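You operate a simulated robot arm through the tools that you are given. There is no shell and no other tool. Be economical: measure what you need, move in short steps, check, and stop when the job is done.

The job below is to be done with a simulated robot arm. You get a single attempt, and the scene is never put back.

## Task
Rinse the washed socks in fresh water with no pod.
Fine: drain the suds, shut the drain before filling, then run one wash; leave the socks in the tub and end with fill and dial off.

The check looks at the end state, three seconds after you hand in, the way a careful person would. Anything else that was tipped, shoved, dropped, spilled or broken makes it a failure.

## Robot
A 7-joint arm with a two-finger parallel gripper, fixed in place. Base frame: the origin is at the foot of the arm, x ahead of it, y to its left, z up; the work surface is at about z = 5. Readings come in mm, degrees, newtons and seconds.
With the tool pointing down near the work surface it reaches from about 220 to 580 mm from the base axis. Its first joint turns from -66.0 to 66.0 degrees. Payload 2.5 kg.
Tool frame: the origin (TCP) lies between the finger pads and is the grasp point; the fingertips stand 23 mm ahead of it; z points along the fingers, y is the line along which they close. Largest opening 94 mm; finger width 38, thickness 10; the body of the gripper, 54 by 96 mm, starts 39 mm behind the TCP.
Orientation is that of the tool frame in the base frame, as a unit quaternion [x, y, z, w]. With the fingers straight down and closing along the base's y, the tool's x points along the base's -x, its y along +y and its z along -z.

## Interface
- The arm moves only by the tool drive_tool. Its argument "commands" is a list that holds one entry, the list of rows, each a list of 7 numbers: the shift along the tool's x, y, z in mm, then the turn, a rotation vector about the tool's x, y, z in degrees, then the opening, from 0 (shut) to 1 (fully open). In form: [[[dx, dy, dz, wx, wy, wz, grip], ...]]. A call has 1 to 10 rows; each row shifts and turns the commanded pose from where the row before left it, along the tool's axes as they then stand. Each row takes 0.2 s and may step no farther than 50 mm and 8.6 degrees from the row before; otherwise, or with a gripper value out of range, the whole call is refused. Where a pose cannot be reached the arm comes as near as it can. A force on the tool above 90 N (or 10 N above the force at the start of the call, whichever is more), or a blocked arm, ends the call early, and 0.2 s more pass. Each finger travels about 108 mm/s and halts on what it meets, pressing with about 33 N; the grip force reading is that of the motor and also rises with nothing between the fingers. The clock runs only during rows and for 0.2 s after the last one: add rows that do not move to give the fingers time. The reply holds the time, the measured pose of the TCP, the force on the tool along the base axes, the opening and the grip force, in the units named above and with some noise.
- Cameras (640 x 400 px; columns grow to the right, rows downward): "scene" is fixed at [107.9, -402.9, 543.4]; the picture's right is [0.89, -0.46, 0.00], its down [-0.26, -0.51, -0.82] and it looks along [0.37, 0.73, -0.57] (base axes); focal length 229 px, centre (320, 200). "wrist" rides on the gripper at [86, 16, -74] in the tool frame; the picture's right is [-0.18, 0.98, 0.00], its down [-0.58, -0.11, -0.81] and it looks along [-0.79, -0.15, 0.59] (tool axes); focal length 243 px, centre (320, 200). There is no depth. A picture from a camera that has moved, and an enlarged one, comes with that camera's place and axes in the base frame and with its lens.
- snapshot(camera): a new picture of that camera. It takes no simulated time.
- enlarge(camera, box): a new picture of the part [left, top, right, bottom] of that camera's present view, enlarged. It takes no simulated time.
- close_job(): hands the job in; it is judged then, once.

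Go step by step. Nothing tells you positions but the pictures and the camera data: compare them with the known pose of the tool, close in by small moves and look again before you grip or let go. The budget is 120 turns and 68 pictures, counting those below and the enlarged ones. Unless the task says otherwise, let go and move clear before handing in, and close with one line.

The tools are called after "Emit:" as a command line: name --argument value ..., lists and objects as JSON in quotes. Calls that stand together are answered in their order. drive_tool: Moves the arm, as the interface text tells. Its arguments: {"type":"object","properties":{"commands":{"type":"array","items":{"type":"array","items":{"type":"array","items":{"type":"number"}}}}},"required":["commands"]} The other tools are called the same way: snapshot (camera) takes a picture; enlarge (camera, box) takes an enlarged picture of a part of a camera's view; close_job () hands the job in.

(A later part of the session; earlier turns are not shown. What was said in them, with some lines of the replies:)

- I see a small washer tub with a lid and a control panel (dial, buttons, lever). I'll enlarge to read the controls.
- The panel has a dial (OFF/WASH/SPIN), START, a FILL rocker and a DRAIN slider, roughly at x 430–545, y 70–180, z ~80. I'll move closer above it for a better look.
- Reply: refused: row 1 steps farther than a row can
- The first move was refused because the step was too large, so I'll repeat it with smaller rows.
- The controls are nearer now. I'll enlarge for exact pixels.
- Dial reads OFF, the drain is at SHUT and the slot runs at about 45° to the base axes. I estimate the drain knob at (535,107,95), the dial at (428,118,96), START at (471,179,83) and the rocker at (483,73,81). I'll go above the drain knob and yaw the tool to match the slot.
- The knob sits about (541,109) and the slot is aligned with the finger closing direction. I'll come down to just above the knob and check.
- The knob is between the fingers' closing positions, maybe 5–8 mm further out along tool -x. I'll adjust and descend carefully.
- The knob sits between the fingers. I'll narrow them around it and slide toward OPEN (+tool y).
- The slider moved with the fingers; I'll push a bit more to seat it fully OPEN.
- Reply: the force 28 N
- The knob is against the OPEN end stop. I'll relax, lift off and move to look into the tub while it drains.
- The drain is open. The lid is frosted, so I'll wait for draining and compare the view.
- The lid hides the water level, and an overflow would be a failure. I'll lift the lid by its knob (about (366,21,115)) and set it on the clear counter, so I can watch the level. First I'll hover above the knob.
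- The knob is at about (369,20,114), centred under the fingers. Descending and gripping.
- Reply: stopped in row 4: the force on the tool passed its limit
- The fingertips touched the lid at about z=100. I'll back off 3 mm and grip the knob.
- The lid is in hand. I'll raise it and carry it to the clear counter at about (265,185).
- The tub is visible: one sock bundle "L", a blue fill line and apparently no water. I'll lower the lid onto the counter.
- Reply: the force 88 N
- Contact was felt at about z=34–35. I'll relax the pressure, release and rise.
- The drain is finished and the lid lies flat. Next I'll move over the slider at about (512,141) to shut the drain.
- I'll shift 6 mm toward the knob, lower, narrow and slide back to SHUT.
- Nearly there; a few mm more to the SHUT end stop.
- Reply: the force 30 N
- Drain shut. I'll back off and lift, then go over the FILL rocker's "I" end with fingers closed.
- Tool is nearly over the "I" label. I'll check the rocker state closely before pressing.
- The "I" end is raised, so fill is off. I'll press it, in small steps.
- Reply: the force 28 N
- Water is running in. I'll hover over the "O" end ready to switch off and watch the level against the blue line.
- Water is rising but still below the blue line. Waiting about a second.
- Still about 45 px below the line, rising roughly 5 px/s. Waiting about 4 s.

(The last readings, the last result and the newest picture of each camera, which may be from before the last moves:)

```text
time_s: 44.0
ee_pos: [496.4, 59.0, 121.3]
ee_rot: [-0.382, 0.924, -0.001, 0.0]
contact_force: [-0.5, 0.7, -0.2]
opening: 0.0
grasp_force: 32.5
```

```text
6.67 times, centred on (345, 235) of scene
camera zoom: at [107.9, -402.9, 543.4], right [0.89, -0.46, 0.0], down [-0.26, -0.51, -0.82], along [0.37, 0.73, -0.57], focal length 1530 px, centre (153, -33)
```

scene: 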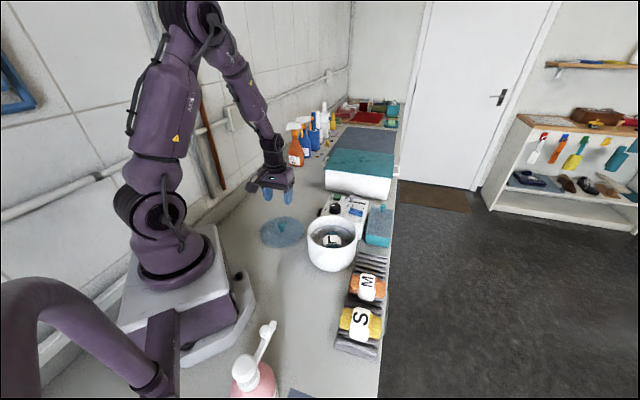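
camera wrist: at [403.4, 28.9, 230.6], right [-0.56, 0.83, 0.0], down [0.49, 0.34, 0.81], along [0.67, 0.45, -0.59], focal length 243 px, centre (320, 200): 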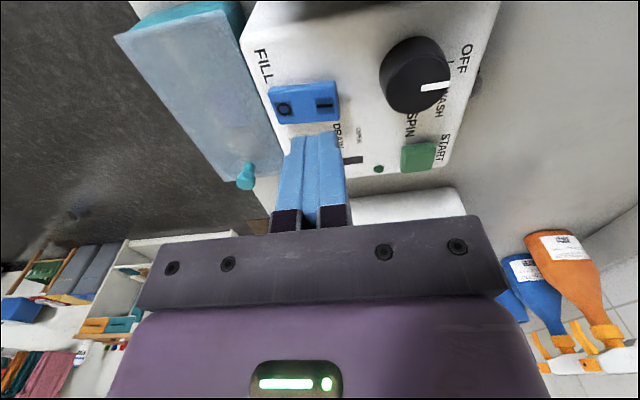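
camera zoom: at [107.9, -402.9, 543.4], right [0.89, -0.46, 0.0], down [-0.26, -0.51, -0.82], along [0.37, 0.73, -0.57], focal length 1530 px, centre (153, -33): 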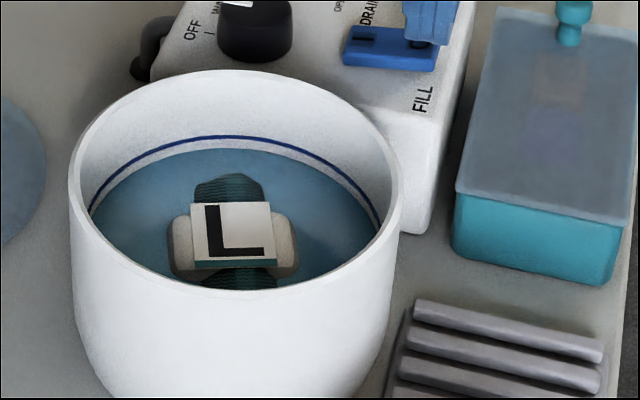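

Water is just below the line. I'll wait about half a second more and press "O".

Emit:
drive_tool --commands '[[[0, 0, 0, 0, 0, 0, 0], [0, 0, 0, 0, 0, 0, 0], [0, 0, 0, 0, 0, 0, 0], [0, 0, 7, 0, 0, 0, 0], [0, 0, 5, 0, 0, 0, 0], [0, 0, 3, 0, 0, 0, 0], [0, 0, 0, 0, 0, 0, 0]]]'

Emit:
enlarge --camera "scene" --box '[300, 190, 390, 265]'

```text
time_s: 45.6
ee_pos: [495.7, 58.7, 108.4]
ee_rot: [-0.383, 0.924, -0.001, 0.0]
contact_force: [-12.4, -6.0, 25.5]
opening: 0.0
grasp_force: 32.9
```

```text
5.33 times, centred on (345, 228) of scene
camera zoom: at [107.8, -402.9, 543.4], right [0.89, -0.46, 0.0], down [-0.26, -0.51, -0.82], along [0.37, 0.73, -0.57], focal length 1224 px, centre (187, 53)
```

zoom: 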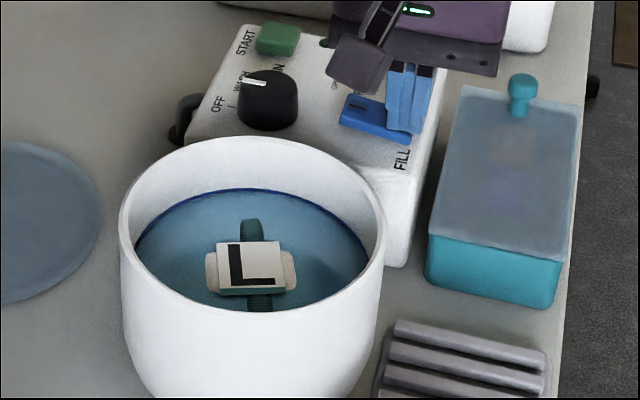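

The water is right at the line and the rocker is flipped to O. I'll lift, confirm the level holds, and go to fetch the lid before washing.

Emit:
drive_tool --commands '[[[0, 0, -32, 0, 0, 0, 0], [0, 0, -32, 0, 0, 0, 0], [10, 36, 0, 0, 0, 0, 0.3], [11, 36, 0, 0, 0, 0, 0.6], [10, 36, 0, 0, 0, 0, 0.6], [11, 36, 0, 0, 0, 0, 0.6], [10, 36, 0, 0, 0, 0, 0.6], [11, 36, 0, 0, 0, 0, 0.6], [10, 36, 0, 0, 0, 0, 0.6], [0, 0, 30, 0, 0, 0, 0.6]]]'

Emit:
enlarge --camera "scene" --box '[250, 170, 400, 270]'

Emit:
snapshot --camera "wrist"

```text
time_s: 47.9
ee_pos: [266.0, 185.5, 141.3]
ee_rot: [-0.382, 0.924, -0.001, -0.001]
contact_force: [-0.4, -0.7, 0.0]
opening: 56.2
grasp_force: 0.0
```

```text
4.00 times, centred on (325, 220) of scene
camera zoom: at [107.9, -402.9, 543.4], right [0.89, -0.46, 0.0], down [-0.26, -0.51, -0.82], along [0.37, 0.73, -0.57], focal length 918 px, centre (300, 120)
```

zoom: 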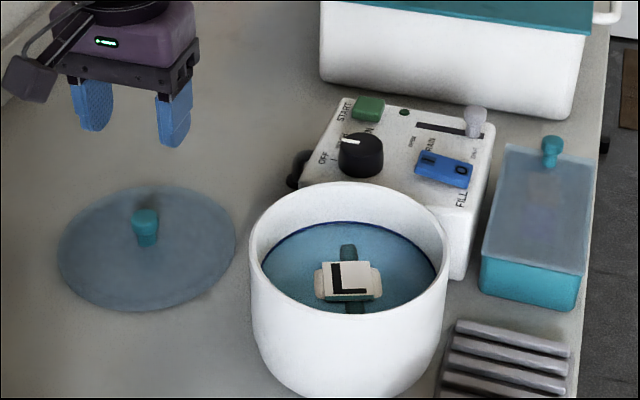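

```text
25 pictures are left
camera wrist: at [193.3, 135.3, 216.1], right [-0.56, 0.83, 0.0], down [0.49, 0.34, 0.81], along [0.67, 0.45, -0.59], focal length 243 px, centre (320, 200)
```

wrist: 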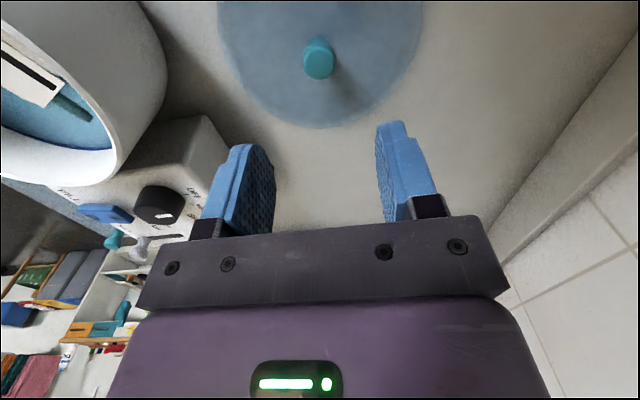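

The level is holding at the line. I'll grip the lid knob again and lift.

Emit:
drive_tool --commands '[[[0, 0, 40, 0, 0, 0, 0.6], [0, 0, 40, 0, 0, 0, 0.6], [0, 0, 18, 0, 0, 0, 0.6], [0, 0, 5, 0, 0, 0, 0.6], [0, 0, 0, 0, 0, 0, 0], [0, 0, 0, 0, 0, 0, 0], [0, 0, 0, 0, 0, 0, 0], [0, 0, -15, 0, 0, 0, 0], [0, 0, -35, 0, 0, 0, 0], [0, 0, -40, 0, 0, 0, 0]]]'

```text
time_s: 50.0
ee_pos: [266.1, 185.1, 126.6]
ee_rot: [-0.382, 0.924, -0.001, 0.0]
contact_force: [-0.8, -0.3, -0.6]
opening: 22.2
grasp_force: 33.1
```

Lid in hand. Carrying it back over the tub.

Emit:
drive_tool --commands '[[[0, 0, -40, 0, 0, 0, 0], [0, 0, -40, 0, 0, 0, 0], [8, -38, 0, 0, 0, 0, 0], [9, -38, 0, 0, 0, 0, 0], [9, -38, 0, 0, 0, 0, 0], [9, -38, 0, 0, 0, 0, 0], [9, -36, 0, 0, 0, 0, 0], [0, 0, 25, 0, 0, 0, 0], [0, 0, 25, 0, 0, 0, 0], [0, 0, 0, 0, 0, 0, 0]]]'

Emit:
enlarge --camera "scene" --box '[280, 160, 400, 280]'

```text
time_s: 52.2
ee_pos: [367.7, 21.2, 156.6]
ee_rot: [-0.383, 0.924, -0.001, -0.001]
contact_force: [-0.2, 0.0, -1.4]
opening: 21.9
grasp_force: 33.0
```

```text
3.33 times, centred on (340, 220) of scene
camera zoom: at [107.9, -402.9, 543.4], right [0.89, -0.46, 0.0], down [-0.26, -0.51, -0.82], along [0.37, 0.73, -0.57], focal length 765 px, centre (253, 133)
```

zoom: 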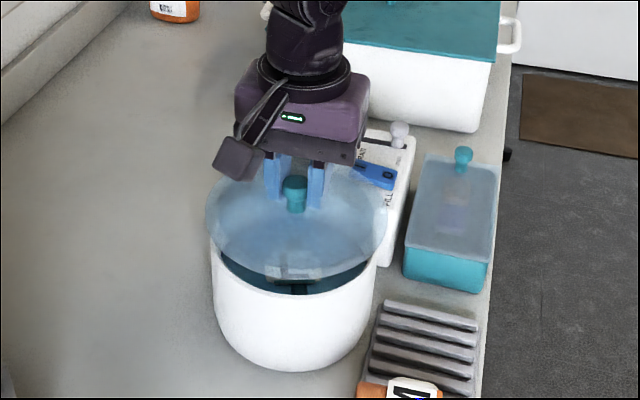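

The position matches the pickup pose. Lowering gently.

Emit:
drive_tool --commands '[[[0, 0, 15, 0, 0, 0, 0], [0, 0, 10, 0, 0, 0, 0], [0, 0, 2, 0, 0, 0, 0], [0, 0, 2, 0, 0, 0, 0], [0, 0, 0, 0, 0, 0, 0]]]'

```text
time_s: 53.5
ee_pos: [368.9, 21.8, 129.6]
ee_rot: [-0.383, 0.924, 0.0, 0.001]
contact_force: [0.0, 0.9, -1.3]
opening: 22.3
grasp_force: 33.0
```

Emit:
drive_tool --commands '[[[0, 0, 1.5, 0, 0, 0, 0], [0, 0, 1.5, 0, 0, 0, 0], [0, 0, 1, 0, 0, 0, 0], [0, 0, 0, 0, 0, 0, 0]]]'

```text
time_s: 54.5
ee_pos: [368.6, 22.1, 125.7]
ee_rot: [-0.383, 0.924, -0.002, 0.001]
contact_force: [-7.0, 6.7, 37.9]
opening: 22.3
grasp_force: 33.0
```

The lid is seated. I'll release, lift and move above the dial, yawed so that the fingers stay clear of the tub rim during the turn.

Emit:
drive_tool --commands '[[[0, 0, -1, 0, 0, 0, 0.6], [0, 0, 0, 0, 0, 0, 0.6], [0, 0, 0, 0, 0, 0, 0.6], [0, 0, -45, 0, 0, 0, 0.6], [-37, 9, 0, 0, 0, 0, 0.6], [-37, 9, 0, 0, 0, 0, 0.6], [-36, 8, 0, 0, 0, -8.5, 0.6], [0, 0, 0, 0, 0, -8.5, 0.6], [0, 0, 0, 0, 0, -8.5, 0.6], [0, 0, 0, 0, 0, -8.5, 0.6]]]'

Emit:
snapshot --camera "wrist"

Emit:
enlarge --camera "scene" --box '[280, 160, 400, 280]'

```text
time_s: 56.6
ee_pos: [426.8, 116.5, 170.4]
ee_rot: [-0.636, 0.771, 0.0, -0.001]
contact_force: [-0.9, -0.1, -0.3]
opening: 56.7
grasp_force: 0.1
```

```text
23 pictures are left
camera wrist: at [395.7, 35.6, 245.4], right [-0.93, 0.37, 0.0], down [0.22, 0.55, 0.8], along [0.3, 0.75, -0.59], focal length 243 px, centre (320, 200)
```

wrist: 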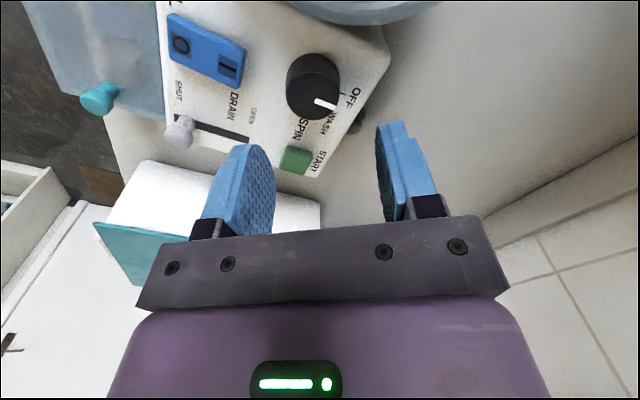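

```text
3.33 times, centred on (340, 220) of scene
camera zoom: at [107.9, -402.9, 543.4], right [0.89, -0.46, 0.0], down [-0.26, -0.51, -0.82], along [0.37, 0.73, -0.57], focal length 765 px, centre (253, 133)
```

zoom: 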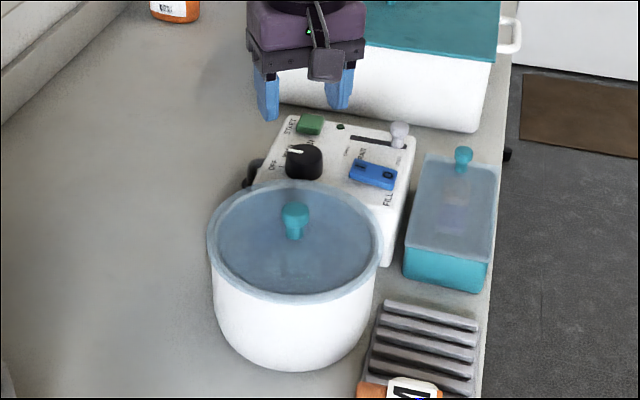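

The dial sits right below, at about (430,118). I'll descend around it, with the fingers at 60 % opening.

Emit:
drive_tool --commands '[[[-3, -3, 30, 0, 0, 0, 0.65], [0, 0, 20, 0, 0, 0, 0.65], [0, 0, 8, 0, 0, 0, 0.65], [0, 0, 4, 0, 0, 0, 0.65], [0, 0, 0, 0, 0, 0, 0.65]]]'

Emit:
enlarge --camera "wrist" --box '[150, 0, 470, 220]'

Emit:
enlarge --camera "scene" --box '[290, 170, 400, 250]'

```text
time_s: 57.9
ee_pos: [429.8, 121.4, 109.5]
ee_rot: [-0.636, 0.771, -0.001, -0.001]
contact_force: [-0.7, 0.1, 0.0]
opening: 61.4
grasp_force: 0.1
```

```text
1.82 times, centred on (310, 110) of wrist
camera zoom: at [398.4, 38.7, 183.7], right [-0.93, 0.37, 0.0], down [0.22, 0.55, 0.81], along [0.3, 0.75, -0.59], focal length 441 px, centre (338, 364)
```

zoom: 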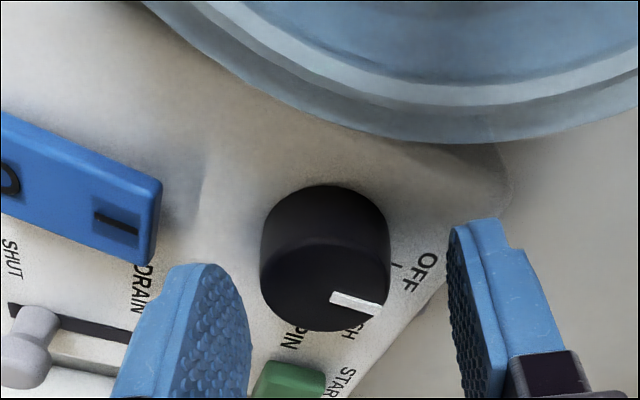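

```text
5.00 times, centred on (345, 210) of scene
camera zoom: at [107.9, -402.9, 543.4], right [0.89, -0.46, 0.0], down [-0.26, -0.51, -0.82], along [0.37, 0.73, -0.57], focal length 1147 px, centre (195, 150)
```

zoom: 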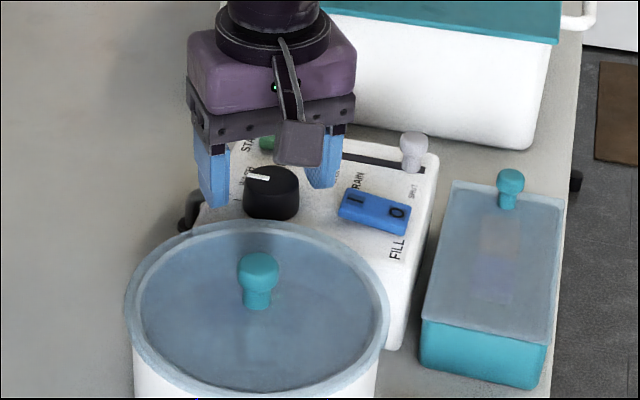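

The dial is between the fingers. I'll close on it and turn about 45° clockwise to WASH.

Emit:
drive_tool --commands '[[[0, -3, 2, 0, 0, 0, 0.65], [0, 0, 0, 0, 0, 0, 0], [0, 0, 0, 0, 0, 0, 0], [0, 0, 0, 0, 0, 0, 0], [0, 0, 0, 0, 0, 7.5, 0], [0, 0, 0, 0, 0, 7.5, 0], [0, 0, 0, 0, 0, 7.5, 0], [0, 0, 0, 0, 0, 7.5, 0], [0, 0, 0, 0, 0, 7.5, 0], [0, 0, 0, 0, 0, 7.5, 0]]]'

Emit:
enlarge --camera "wrist" --box '[150, 0, 470, 220]'

```text
time_s: 60.0
ee_pos: [435.3, 118.6, 107.9]
ee_rot: [-0.291, 0.957, -0.002, 0.002]
contact_force: [12.3, -9.8, 13.9]
opening: 35.9
grasp_force: 45.3
```

```text
1.82 times, centred on (310, 110) of wrist
camera zoom: at [354.7, 84.3, 181.5], right [-0.39, 0.92, -0.01], down [0.54, 0.24, 0.81], along [0.74, 0.32, -0.59], focal length 441 px, centre (338, 364)
```

zoom: 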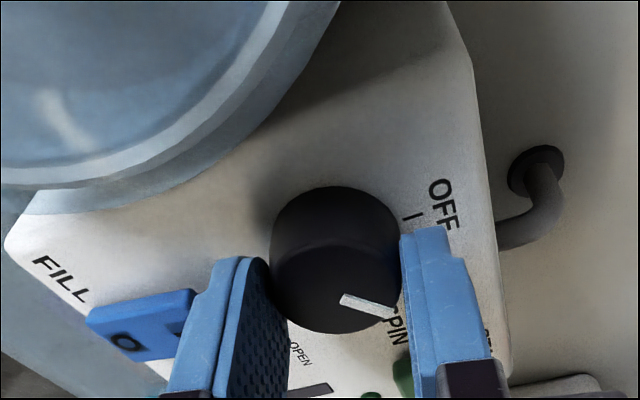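

The dial turned with the hand. I'll release, rise and check the pointer.

Emit:
drive_tool --commands '[[[0, 0, 0, 0, 0, 0, 0.65], [0, 0, 0, 0, 0, 0, 0.65], [0, 0, -30, 0, 0, 0, 0.65], [0, 0, -40, 0, 0, 0, 0.65], [0, 0, 0, 0, 0, 0, 0.65]]]'

Emit:
enlarge --camera "wrist" --box '[200, 20, 440, 180]'

```text
time_s: 61.2
ee_pos: [430.9, 119.8, 175.9]
ee_rot: [-0.293, 0.956, -0.001, -0.001]
contact_force: [0.0, -0.6, 0.7]
opening: 61.0
grasp_force: 0.0
```

```text
2.50 times, centred on (320, 100) of wrist
camera zoom: at [351.0, 85.5, 250.6], right [-0.4, 0.92, 0.0], down [0.54, 0.24, 0.81], along [0.74, 0.32, -0.59], focal length 606 px, centre (320, 450)
```

zoom: 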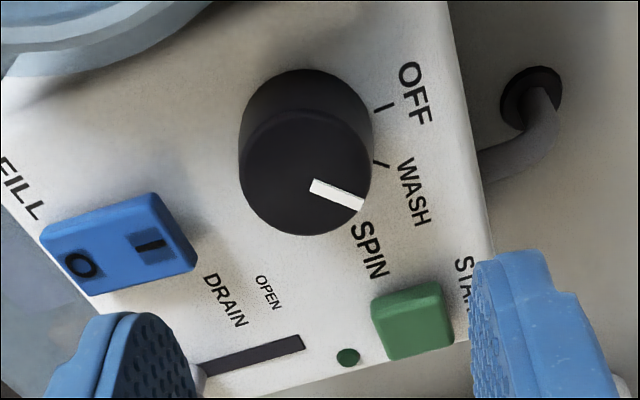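

The pointer is at WASH. Next I'll move over START (about (472,176,83)) with closed fingers and press.

Emit:
drive_tool --commands '[[[-33, 12, 10, 0, 0, 0, 0], [-32, 12, 10, 0, 0, 0, 0], [0, 0, 25, 0, 0, 0, 0], [0, 0, 12, 0, 0, 0, 0], [0, 0, 0, 0, 0, 0, 0]]]'

Emit:
enlarge --camera "scene" --box '[300, 170, 390, 230]'

Emit:
enlarge --camera "wrist" --box '[200, 20, 440, 180]'

```text
time_s: 62.5
ee_pos: [472.0, 177.9, 117.8]
ee_rot: [-0.293, 0.956, -0.002, -0.001]
contact_force: [-0.2, -0.7, -0.8]
opening: 0.0
grasp_force: 33.2
```

```text
6.67 times, centred on (345, 200) of scene
camera zoom: at [107.9, -402.9, 543.4], right [0.89, -0.46, 0.0], down [-0.26, -0.51, -0.82], along [0.37, 0.73, -0.57], focal length 1530 px, centre (153, 200)
```

zoom: 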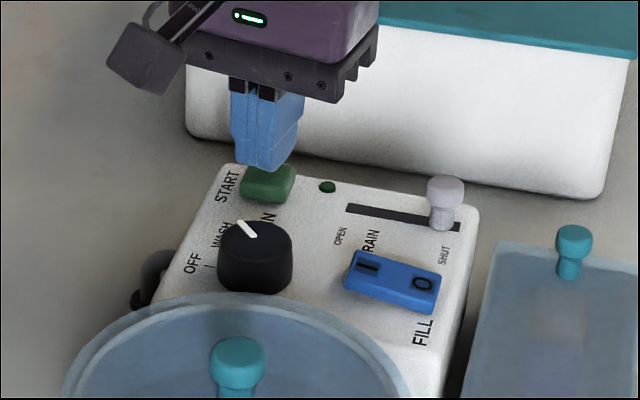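

```text
2.50 times, centred on (320, 100) of wrist
camera zoom: at [393.4, 142.3, 193.1], right [-0.4, 0.92, 0.0], down [0.54, 0.24, 0.81], along [0.74, 0.32, -0.59], focal length 606 px, centre (320, 450)
```

zoom: 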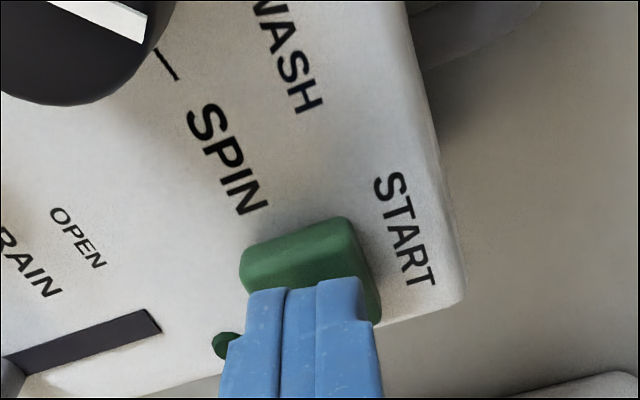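

Aligned over START, and the scene view confirms WASH. Pressing once.

Emit:
drive_tool --commands '[[[0, 0, 8, 0, 0, 0, 0], [0, 0, 3, 0, 0, 0, 0], [0, 0, 2, 0, 0, 0, 0], [0, 0, 2, 0, 0, 0, 0], [0, 0, 0, 0, 0, 0, 0]]]'

Emit:
enlarge --camera "scene" --box '[300, 170, 390, 230]'

```text
time_s: 63.6
ee_pos: [473.8, 176.8, 104.9]
ee_rot: [-0.292, 0.956, -0.001, 0.0]
contact_force: [-5.2, 0.1, 11.8]
opening: 0.0
grasp_force: 32.5
```

```text
6.67 times, centred on (345, 200) of scene
camera zoom: at [107.9, -402.9, 543.4], right [0.89, -0.46, 0.0], down [-0.26, -0.51, -0.82], along [0.37, 0.73, -0.57], focal length 1530 px, centre (153, 200)
```

zoom: 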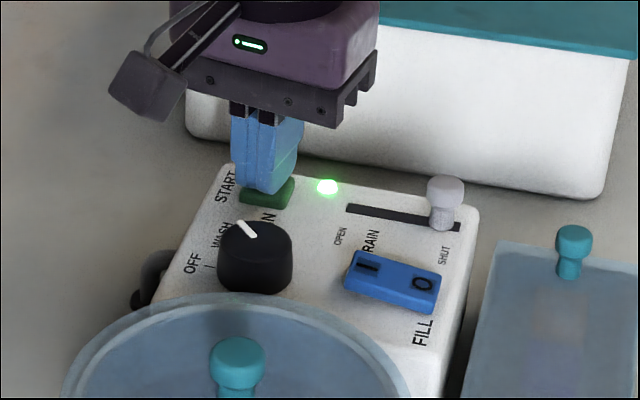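

The LED is lit, so the wash is running. I'll lift off, return above the dial and wait for the lamp to go out.

Emit:
drive_tool --commands '[[[0, 0, -35, 0, 0, 0, 0], [0, 0, -35, 0, 0, 0, 0], [33, -12, 0, 0, 0, 0, 0.65], [33, -12, 0, 0, 0, 0, 0.65], [0, 0, 0, 0, 0, 0, 0.65], [0, 0, 0, 0, 0, 0, 0.65], [0, 0, 0, 0, 0, 0, 0.65], [0, 0, 0, 0, 0, 0, 0.65], [0, 0, 0, 0, 0, 0, 0.65], [0, 0, 0, 0, 0, 0, 0.65]]]'

Emit:
drive_tool --commands '[[[0, 0, 0, 0, 0, 0, 0.65], [0, 0, 0, 0, 0, 0, 0.65], [0, 0, 0, 0, 0, 0, 0.65], [0, 0, 0, 0, 0, 0, 0.65], [0, 0, 0, 0, 0, 0, 0.65], [0, 0, 0, 0, 0, 0, 0.65], [0, 0, 0, 0, 0, 0, 0.65], [0, 0, 0, 0, 0, 0, 0.65], [0, 0, 0, 0, 0, 0, 0.65], [0, 0, 0, 0, 0, 0, 0.65]]]'

Emit:
drive_tool --commands '[[[0, 0, 0, 0, 0, 0, 0.65], [0, 0, 0, 0, 0, 0, 0.65], [0, 0, 0, 0, 0, 0, 0.65], [0, 0, 0, 0, 0, 0, 0.65], [0, 0, 0, 0, 0, 0, 0.65], [0, 0, 0, 0, 0, 0, 0.65], [0, 0, 0, 0, 0, 0, 0.65], [0, 0, 0, 0, 0, 0, 0.65], [0, 0, 0, 0, 0, 0, 0.65], [0, 0, 0, 0, 0, 0, 0.65]]]'

Emit:
snapshot --camera "wrist"

```text
time_s: 65.8
ee_pos: [432.4, 118.9, 172.5]
ee_rot: [-0.292, 0.956, -0.001, 0.0]
contact_force: [-0.7, -0.5, 1.3]
opening: 61.1
grasp_force: 0.0
```

```text
time_s: 68.0
ee_pos: [432.7, 120.1, 173.7]
ee_rot: [-0.293, 0.956, -0.001, -0.001]
contact_force: [0.6, 0.2, 0.9]
opening: 61.0
grasp_force: 0.0
```

```text
time_s: 70.2
ee_pos: [433.2, 119.8, 173.9]
ee_rot: [-0.293, 0.956, -0.001, -0.001]
contact_force: [0.3, -0.4, 0.7]
opening: 61.0
grasp_force: 0.1
```

```text
14 pictures are left
camera wrist: at [352.8, 84.7, 248.4], right [-0.4, 0.92, 0.0], down [0.54, 0.24, 0.81], along [0.74, 0.32, -0.59], focal length 243 px, centre (320, 200)
```

wrist: 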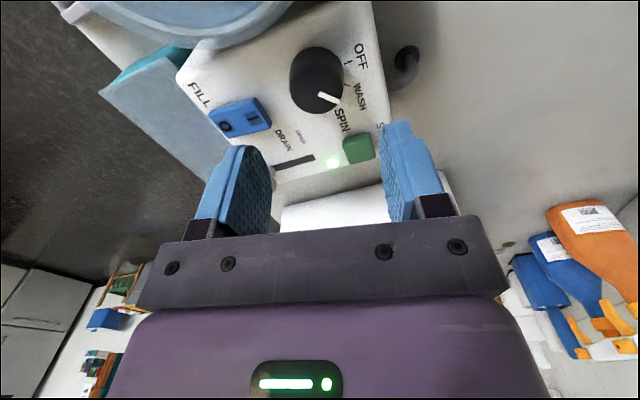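

The lamp is still lit. I'll keep waiting.

Emit:
drive_tool --commands '[[[0, 0, 0, 0, 0, 0, 0.65], [0, 0, 0, 0, 0, 0, 0.65], [0, 0, 0, 0, 0, 0, 0.65], [0, 0, 0, 0, 0, 0, 0.65], [0, 0, 0, 0, 0, 0, 0.65], [0, 0, 0, 0, 0, 0, 0.65], [0, 0, 0, 0, 0, 0, 0.65], [0, 0, 0, 0, 0, 0, 0.65], [0, 0, 0, 0, 0, 0, 0.65], [0, 0, 0, 0, 0, 0, 0.65]]]'

Emit:
drive_tool --commands '[[[0, 0, 0, 0, 0, 0, 0.65], [0, 0, 0, 0, 0, 0, 0.65], [0, 0, 0, 0, 0, 0, 0.65], [0, 0, 0, 0, 0, 0, 0.65], [0, 0, 0, 0, 0, 0, 0.65], [0, 0, 0, 0, 0, 0, 0.65], [0, 0, 0, 0, 0, 0, 0.65], [0, 0, 0, 0, 0, 0, 0.65], [0, 0, 0, 0, 0, 0, 0.65], [0, 0, 0, 0, 0, 0, 0.65]]]'

Emit:
drive_tool --commands '[[[0, 0, 0, 0, 0, 0, 0.65], [0, 0, 0, 0, 0, 0, 0.65], [0, 0, 0, 0, 0, 0, 0.65], [0, 0, 0, 0, 0, 0, 0.65], [0, 0, 0, 0, 0, 0, 0.65], [0, 0, 0, 0, 0, 0, 0.65], [0, 0, 0, 0, 0, 0, 0.65], [0, 0, 0, 0, 0, 0, 0.65], [0, 0, 0, 0, 0, 0, 0.65], [0, 0, 0, 0, 0, 0, 0.65]]]'

Emit:
drive_tool --commands '[[[0, 0, 0, 0, 0, 0, 0.65], [0, 0, 0, 0, 0, 0, 0.65], [0, 0, 0, 0, 0, 0, 0.65], [0, 0, 0, 0, 0, 0, 0.65], [0, 0, 0, 0, 0, 0, 0.65], [0, 0, 0, 0, 0, 0, 0.65], [0, 0, 0, 0, 0, 0, 0.65], [0, 0, 0, 0, 0, 0, 0.65], [0, 0, 0, 0, 0, 0, 0.65], [0, 0, 0, 0, 0, 0, 0.65]]]'

Emit:
enlarge --camera "wrist" --box '[200, 20, 440, 180]'

```text
time_s: 72.5
ee_pos: [432.8, 119.0, 174.6]
ee_rot: [-0.292, 0.956, -0.001, 0.0]
contact_force: [0.3, 1.1, -0.6]
opening: 61.0
grasp_force: 0.0
```

```text
time_s: 74.7
ee_pos: [432.1, 120.2, 173.1]
ee_rot: [-0.292, 0.956, -0.001, 0.0]
contact_force: [-0.5, -0.1, 0.2]
opening: 61.0
grasp_force: 0.1
```

```text
time_s: 76.8
ee_pos: [433.1, 119.2, 173.9]
ee_rot: [-0.292, 0.956, -0.001, -0.001]
contact_force: [-0.1, 0.2, -0.8]
opening: 61.1
grasp_force: 0.0
```

```text
time_s: 79.0
ee_pos: [432.7, 120.0, 173.7]
ee_rot: [-0.293, 0.956, -0.001, -0.001]
contact_force: [0.4, -0.6, 0.5]
opening: 60.9
grasp_force: 0.1
```

```text
2.50 times, centred on (320, 100) of wrist
camera zoom: at [352.8, 84.7, 248.4], right [-0.4, 0.92, 0.0], down [0.54, 0.24, 0.81], along [0.74, 0.32, -0.59], focal length 606 px, centre (320, 450)
```

zoom: 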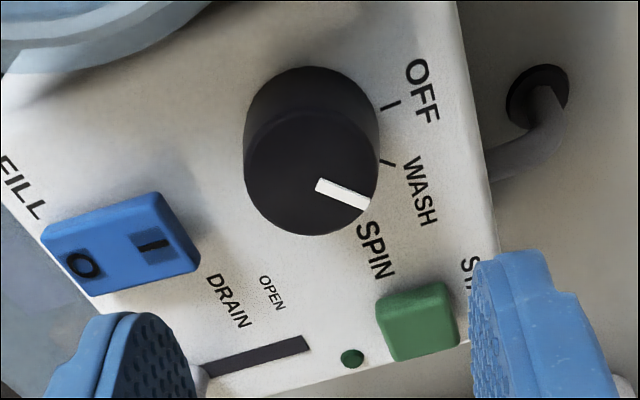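

The lamp is out, so the wash finished. I'll grip the dial and turn 45° back to OFF.

Emit:
drive_tool --commands '[[[0, 0, 30, 0, 0, 0, 0.65], [0, 0, 24, 0, 0, 0, 0.65], [0, 0, 8, 0, 0, 0, 0.65], [0, 0, 4, 0, 0, 0, 0.65], [0, 0, 0, 0, 0, 0, 0.65]]]'

Emit:
enlarge --camera "wrist" --box '[150, 0, 470, 220]'

```text
time_s: 80.2
ee_pos: [432.1, 119.5, 107.0]
ee_rot: [-0.293, 0.956, -0.002, -0.001]
contact_force: [0.4, -0.2, 0.2]
opening: 61.2
grasp_force: 0.0
```

```text
1.82 times, centred on (310, 110) of wrist
camera zoom: at [352.2, 84.1, 182.5], right [-0.4, 0.92, 0.0], down [0.54, 0.24, 0.81], along [0.74, 0.32, -0.59], focal length 441 px, centre (338, 364)
```

zoom: 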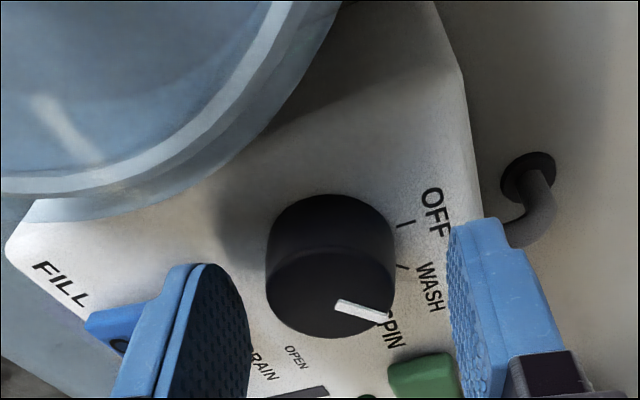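

Clear on both sides. Closing and turning back.

Emit:
drive_tool --commands '[[[0, -1, 0, 0, 0, 0, 0.3], [0, 0, 0, 0, 0, 0, 0], [0, 0, 0, 0, 0, 0, 0], [0, 0, 0, 0, 0, -7.5, 0], [0, 0, 0, 0, 0, -7.5, 0], [0, 0, 0, 0, 0, -7.5, 0], [0, 0, 0, 0, 0, -7.5, 0], [0, 0, 0, 0, 0, -7.5, 0], [0, 0, 0, 0, 0, -7.5, 0], [0, 0, 0, 0, 0, 0, 0]]]'

Emit:
drive_tool --commands '[[[0, 0, 0, 0, 0, 0, 0.65], [0, 0, 0, 0, 0, 0, 0.65], [0, 0, -30, 0, 0, 0, 0.65], [0, 0, -40, 0, 0, 0, 0.65], [0, 0, 0, 0, 0, 0, 0.65]]]'

Emit:
enlarge --camera "wrist" --box '[150, 0, 470, 220]'

Emit:
enlarge --camera "scene" --box '[290, 170, 400, 260]'

```text
time_s: 82.5
ee_pos: [433.3, 118.1, 107.6]
ee_rot: [-0.637, 0.771, -0.001, -0.003]
contact_force: [-11.9, -10.1, 14.5]
opening: 36.0
grasp_force: 44.9
```

```text
time_s: 83.7
ee_pos: [433.5, 118.6, 177.9]
ee_rot: [-0.636, 0.772, 0.0, -0.001]
contact_force: [-0.5, 0.3, -0.3]
opening: 60.7
grasp_force: 0.0
```

```text
1.82 times, centred on (310, 110) of wrist
camera zoom: at [402.5, 36.3, 252.7], right [-0.93, 0.37, 0.0], down [0.22, 0.55, 0.81], along [0.3, 0.75, -0.59], focal length 441 px, centre (338, 364)
```

zoom: 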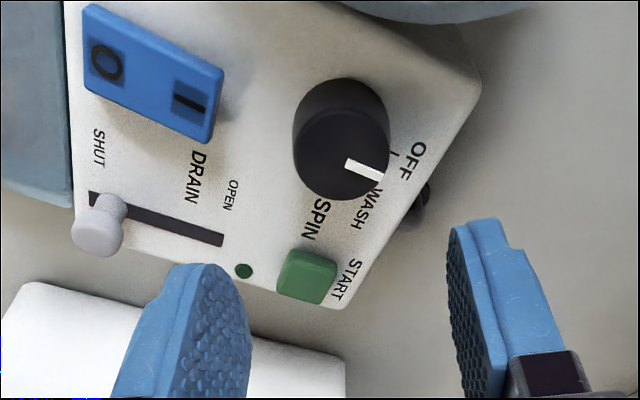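

```text
4.44 times, centred on (345, 215) of scene
camera zoom: at [107.9, -402.9, 543.4], right [0.89, -0.46, 0.0], down [-0.26, -0.51, -0.82], along [0.37, 0.73, -0.57], focal length 1020 px, centre (209, 133)
```

zoom: 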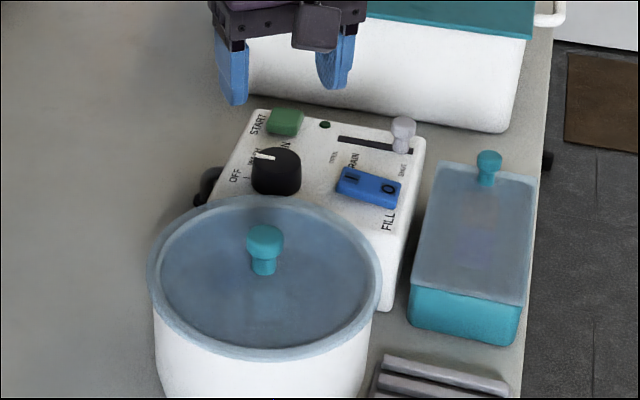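

The dial is back at OFF, fill at O, drain shut and lid seated. I'll move clear and take a final look.

Emit:
drive_tool --commands '[[[0, 0, -40, 0, 0, 0, 0.65], [0, 0, -40, 0, 0, 0, 0.65], [0, 35, -20, 0, 0, 0, 0.65], [0, 40, 0, 0, 0, 0, 0.65], [0, 0, 0, 0, 0, 0, 0.65]]]'

Emit:
snapshot --camera "scene"

```text
time_s: 84.8
ee_pos: [359.6, 133.2, 280.8]
ee_rot: [-0.637, 0.771, -0.001, 0.0]
contact_force: [0.5, -0.2, -0.5]
opening: 61.0
grasp_force: 0.1
```

```text
9 pictures are left
```

scene: 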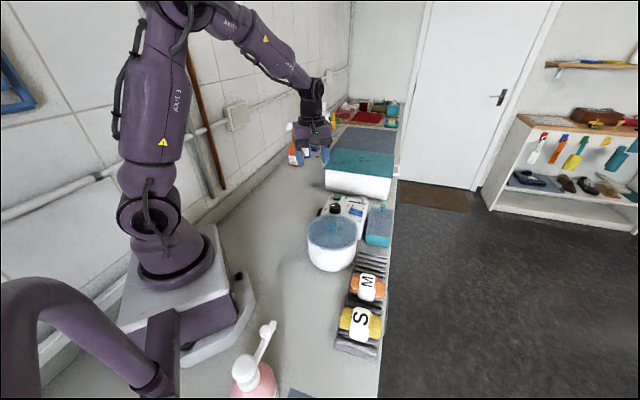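

Everything is in place and the arm is clear, so I'm handing in.

Emit:
close_job

```text
The job is handed in.
```

The job is handed in: I drained the suds, shut the drain, refilled the tub with fresh water to the blue line and ran one wash with no pod added; the socks are still in the tub under the lid, with fill and dial off.
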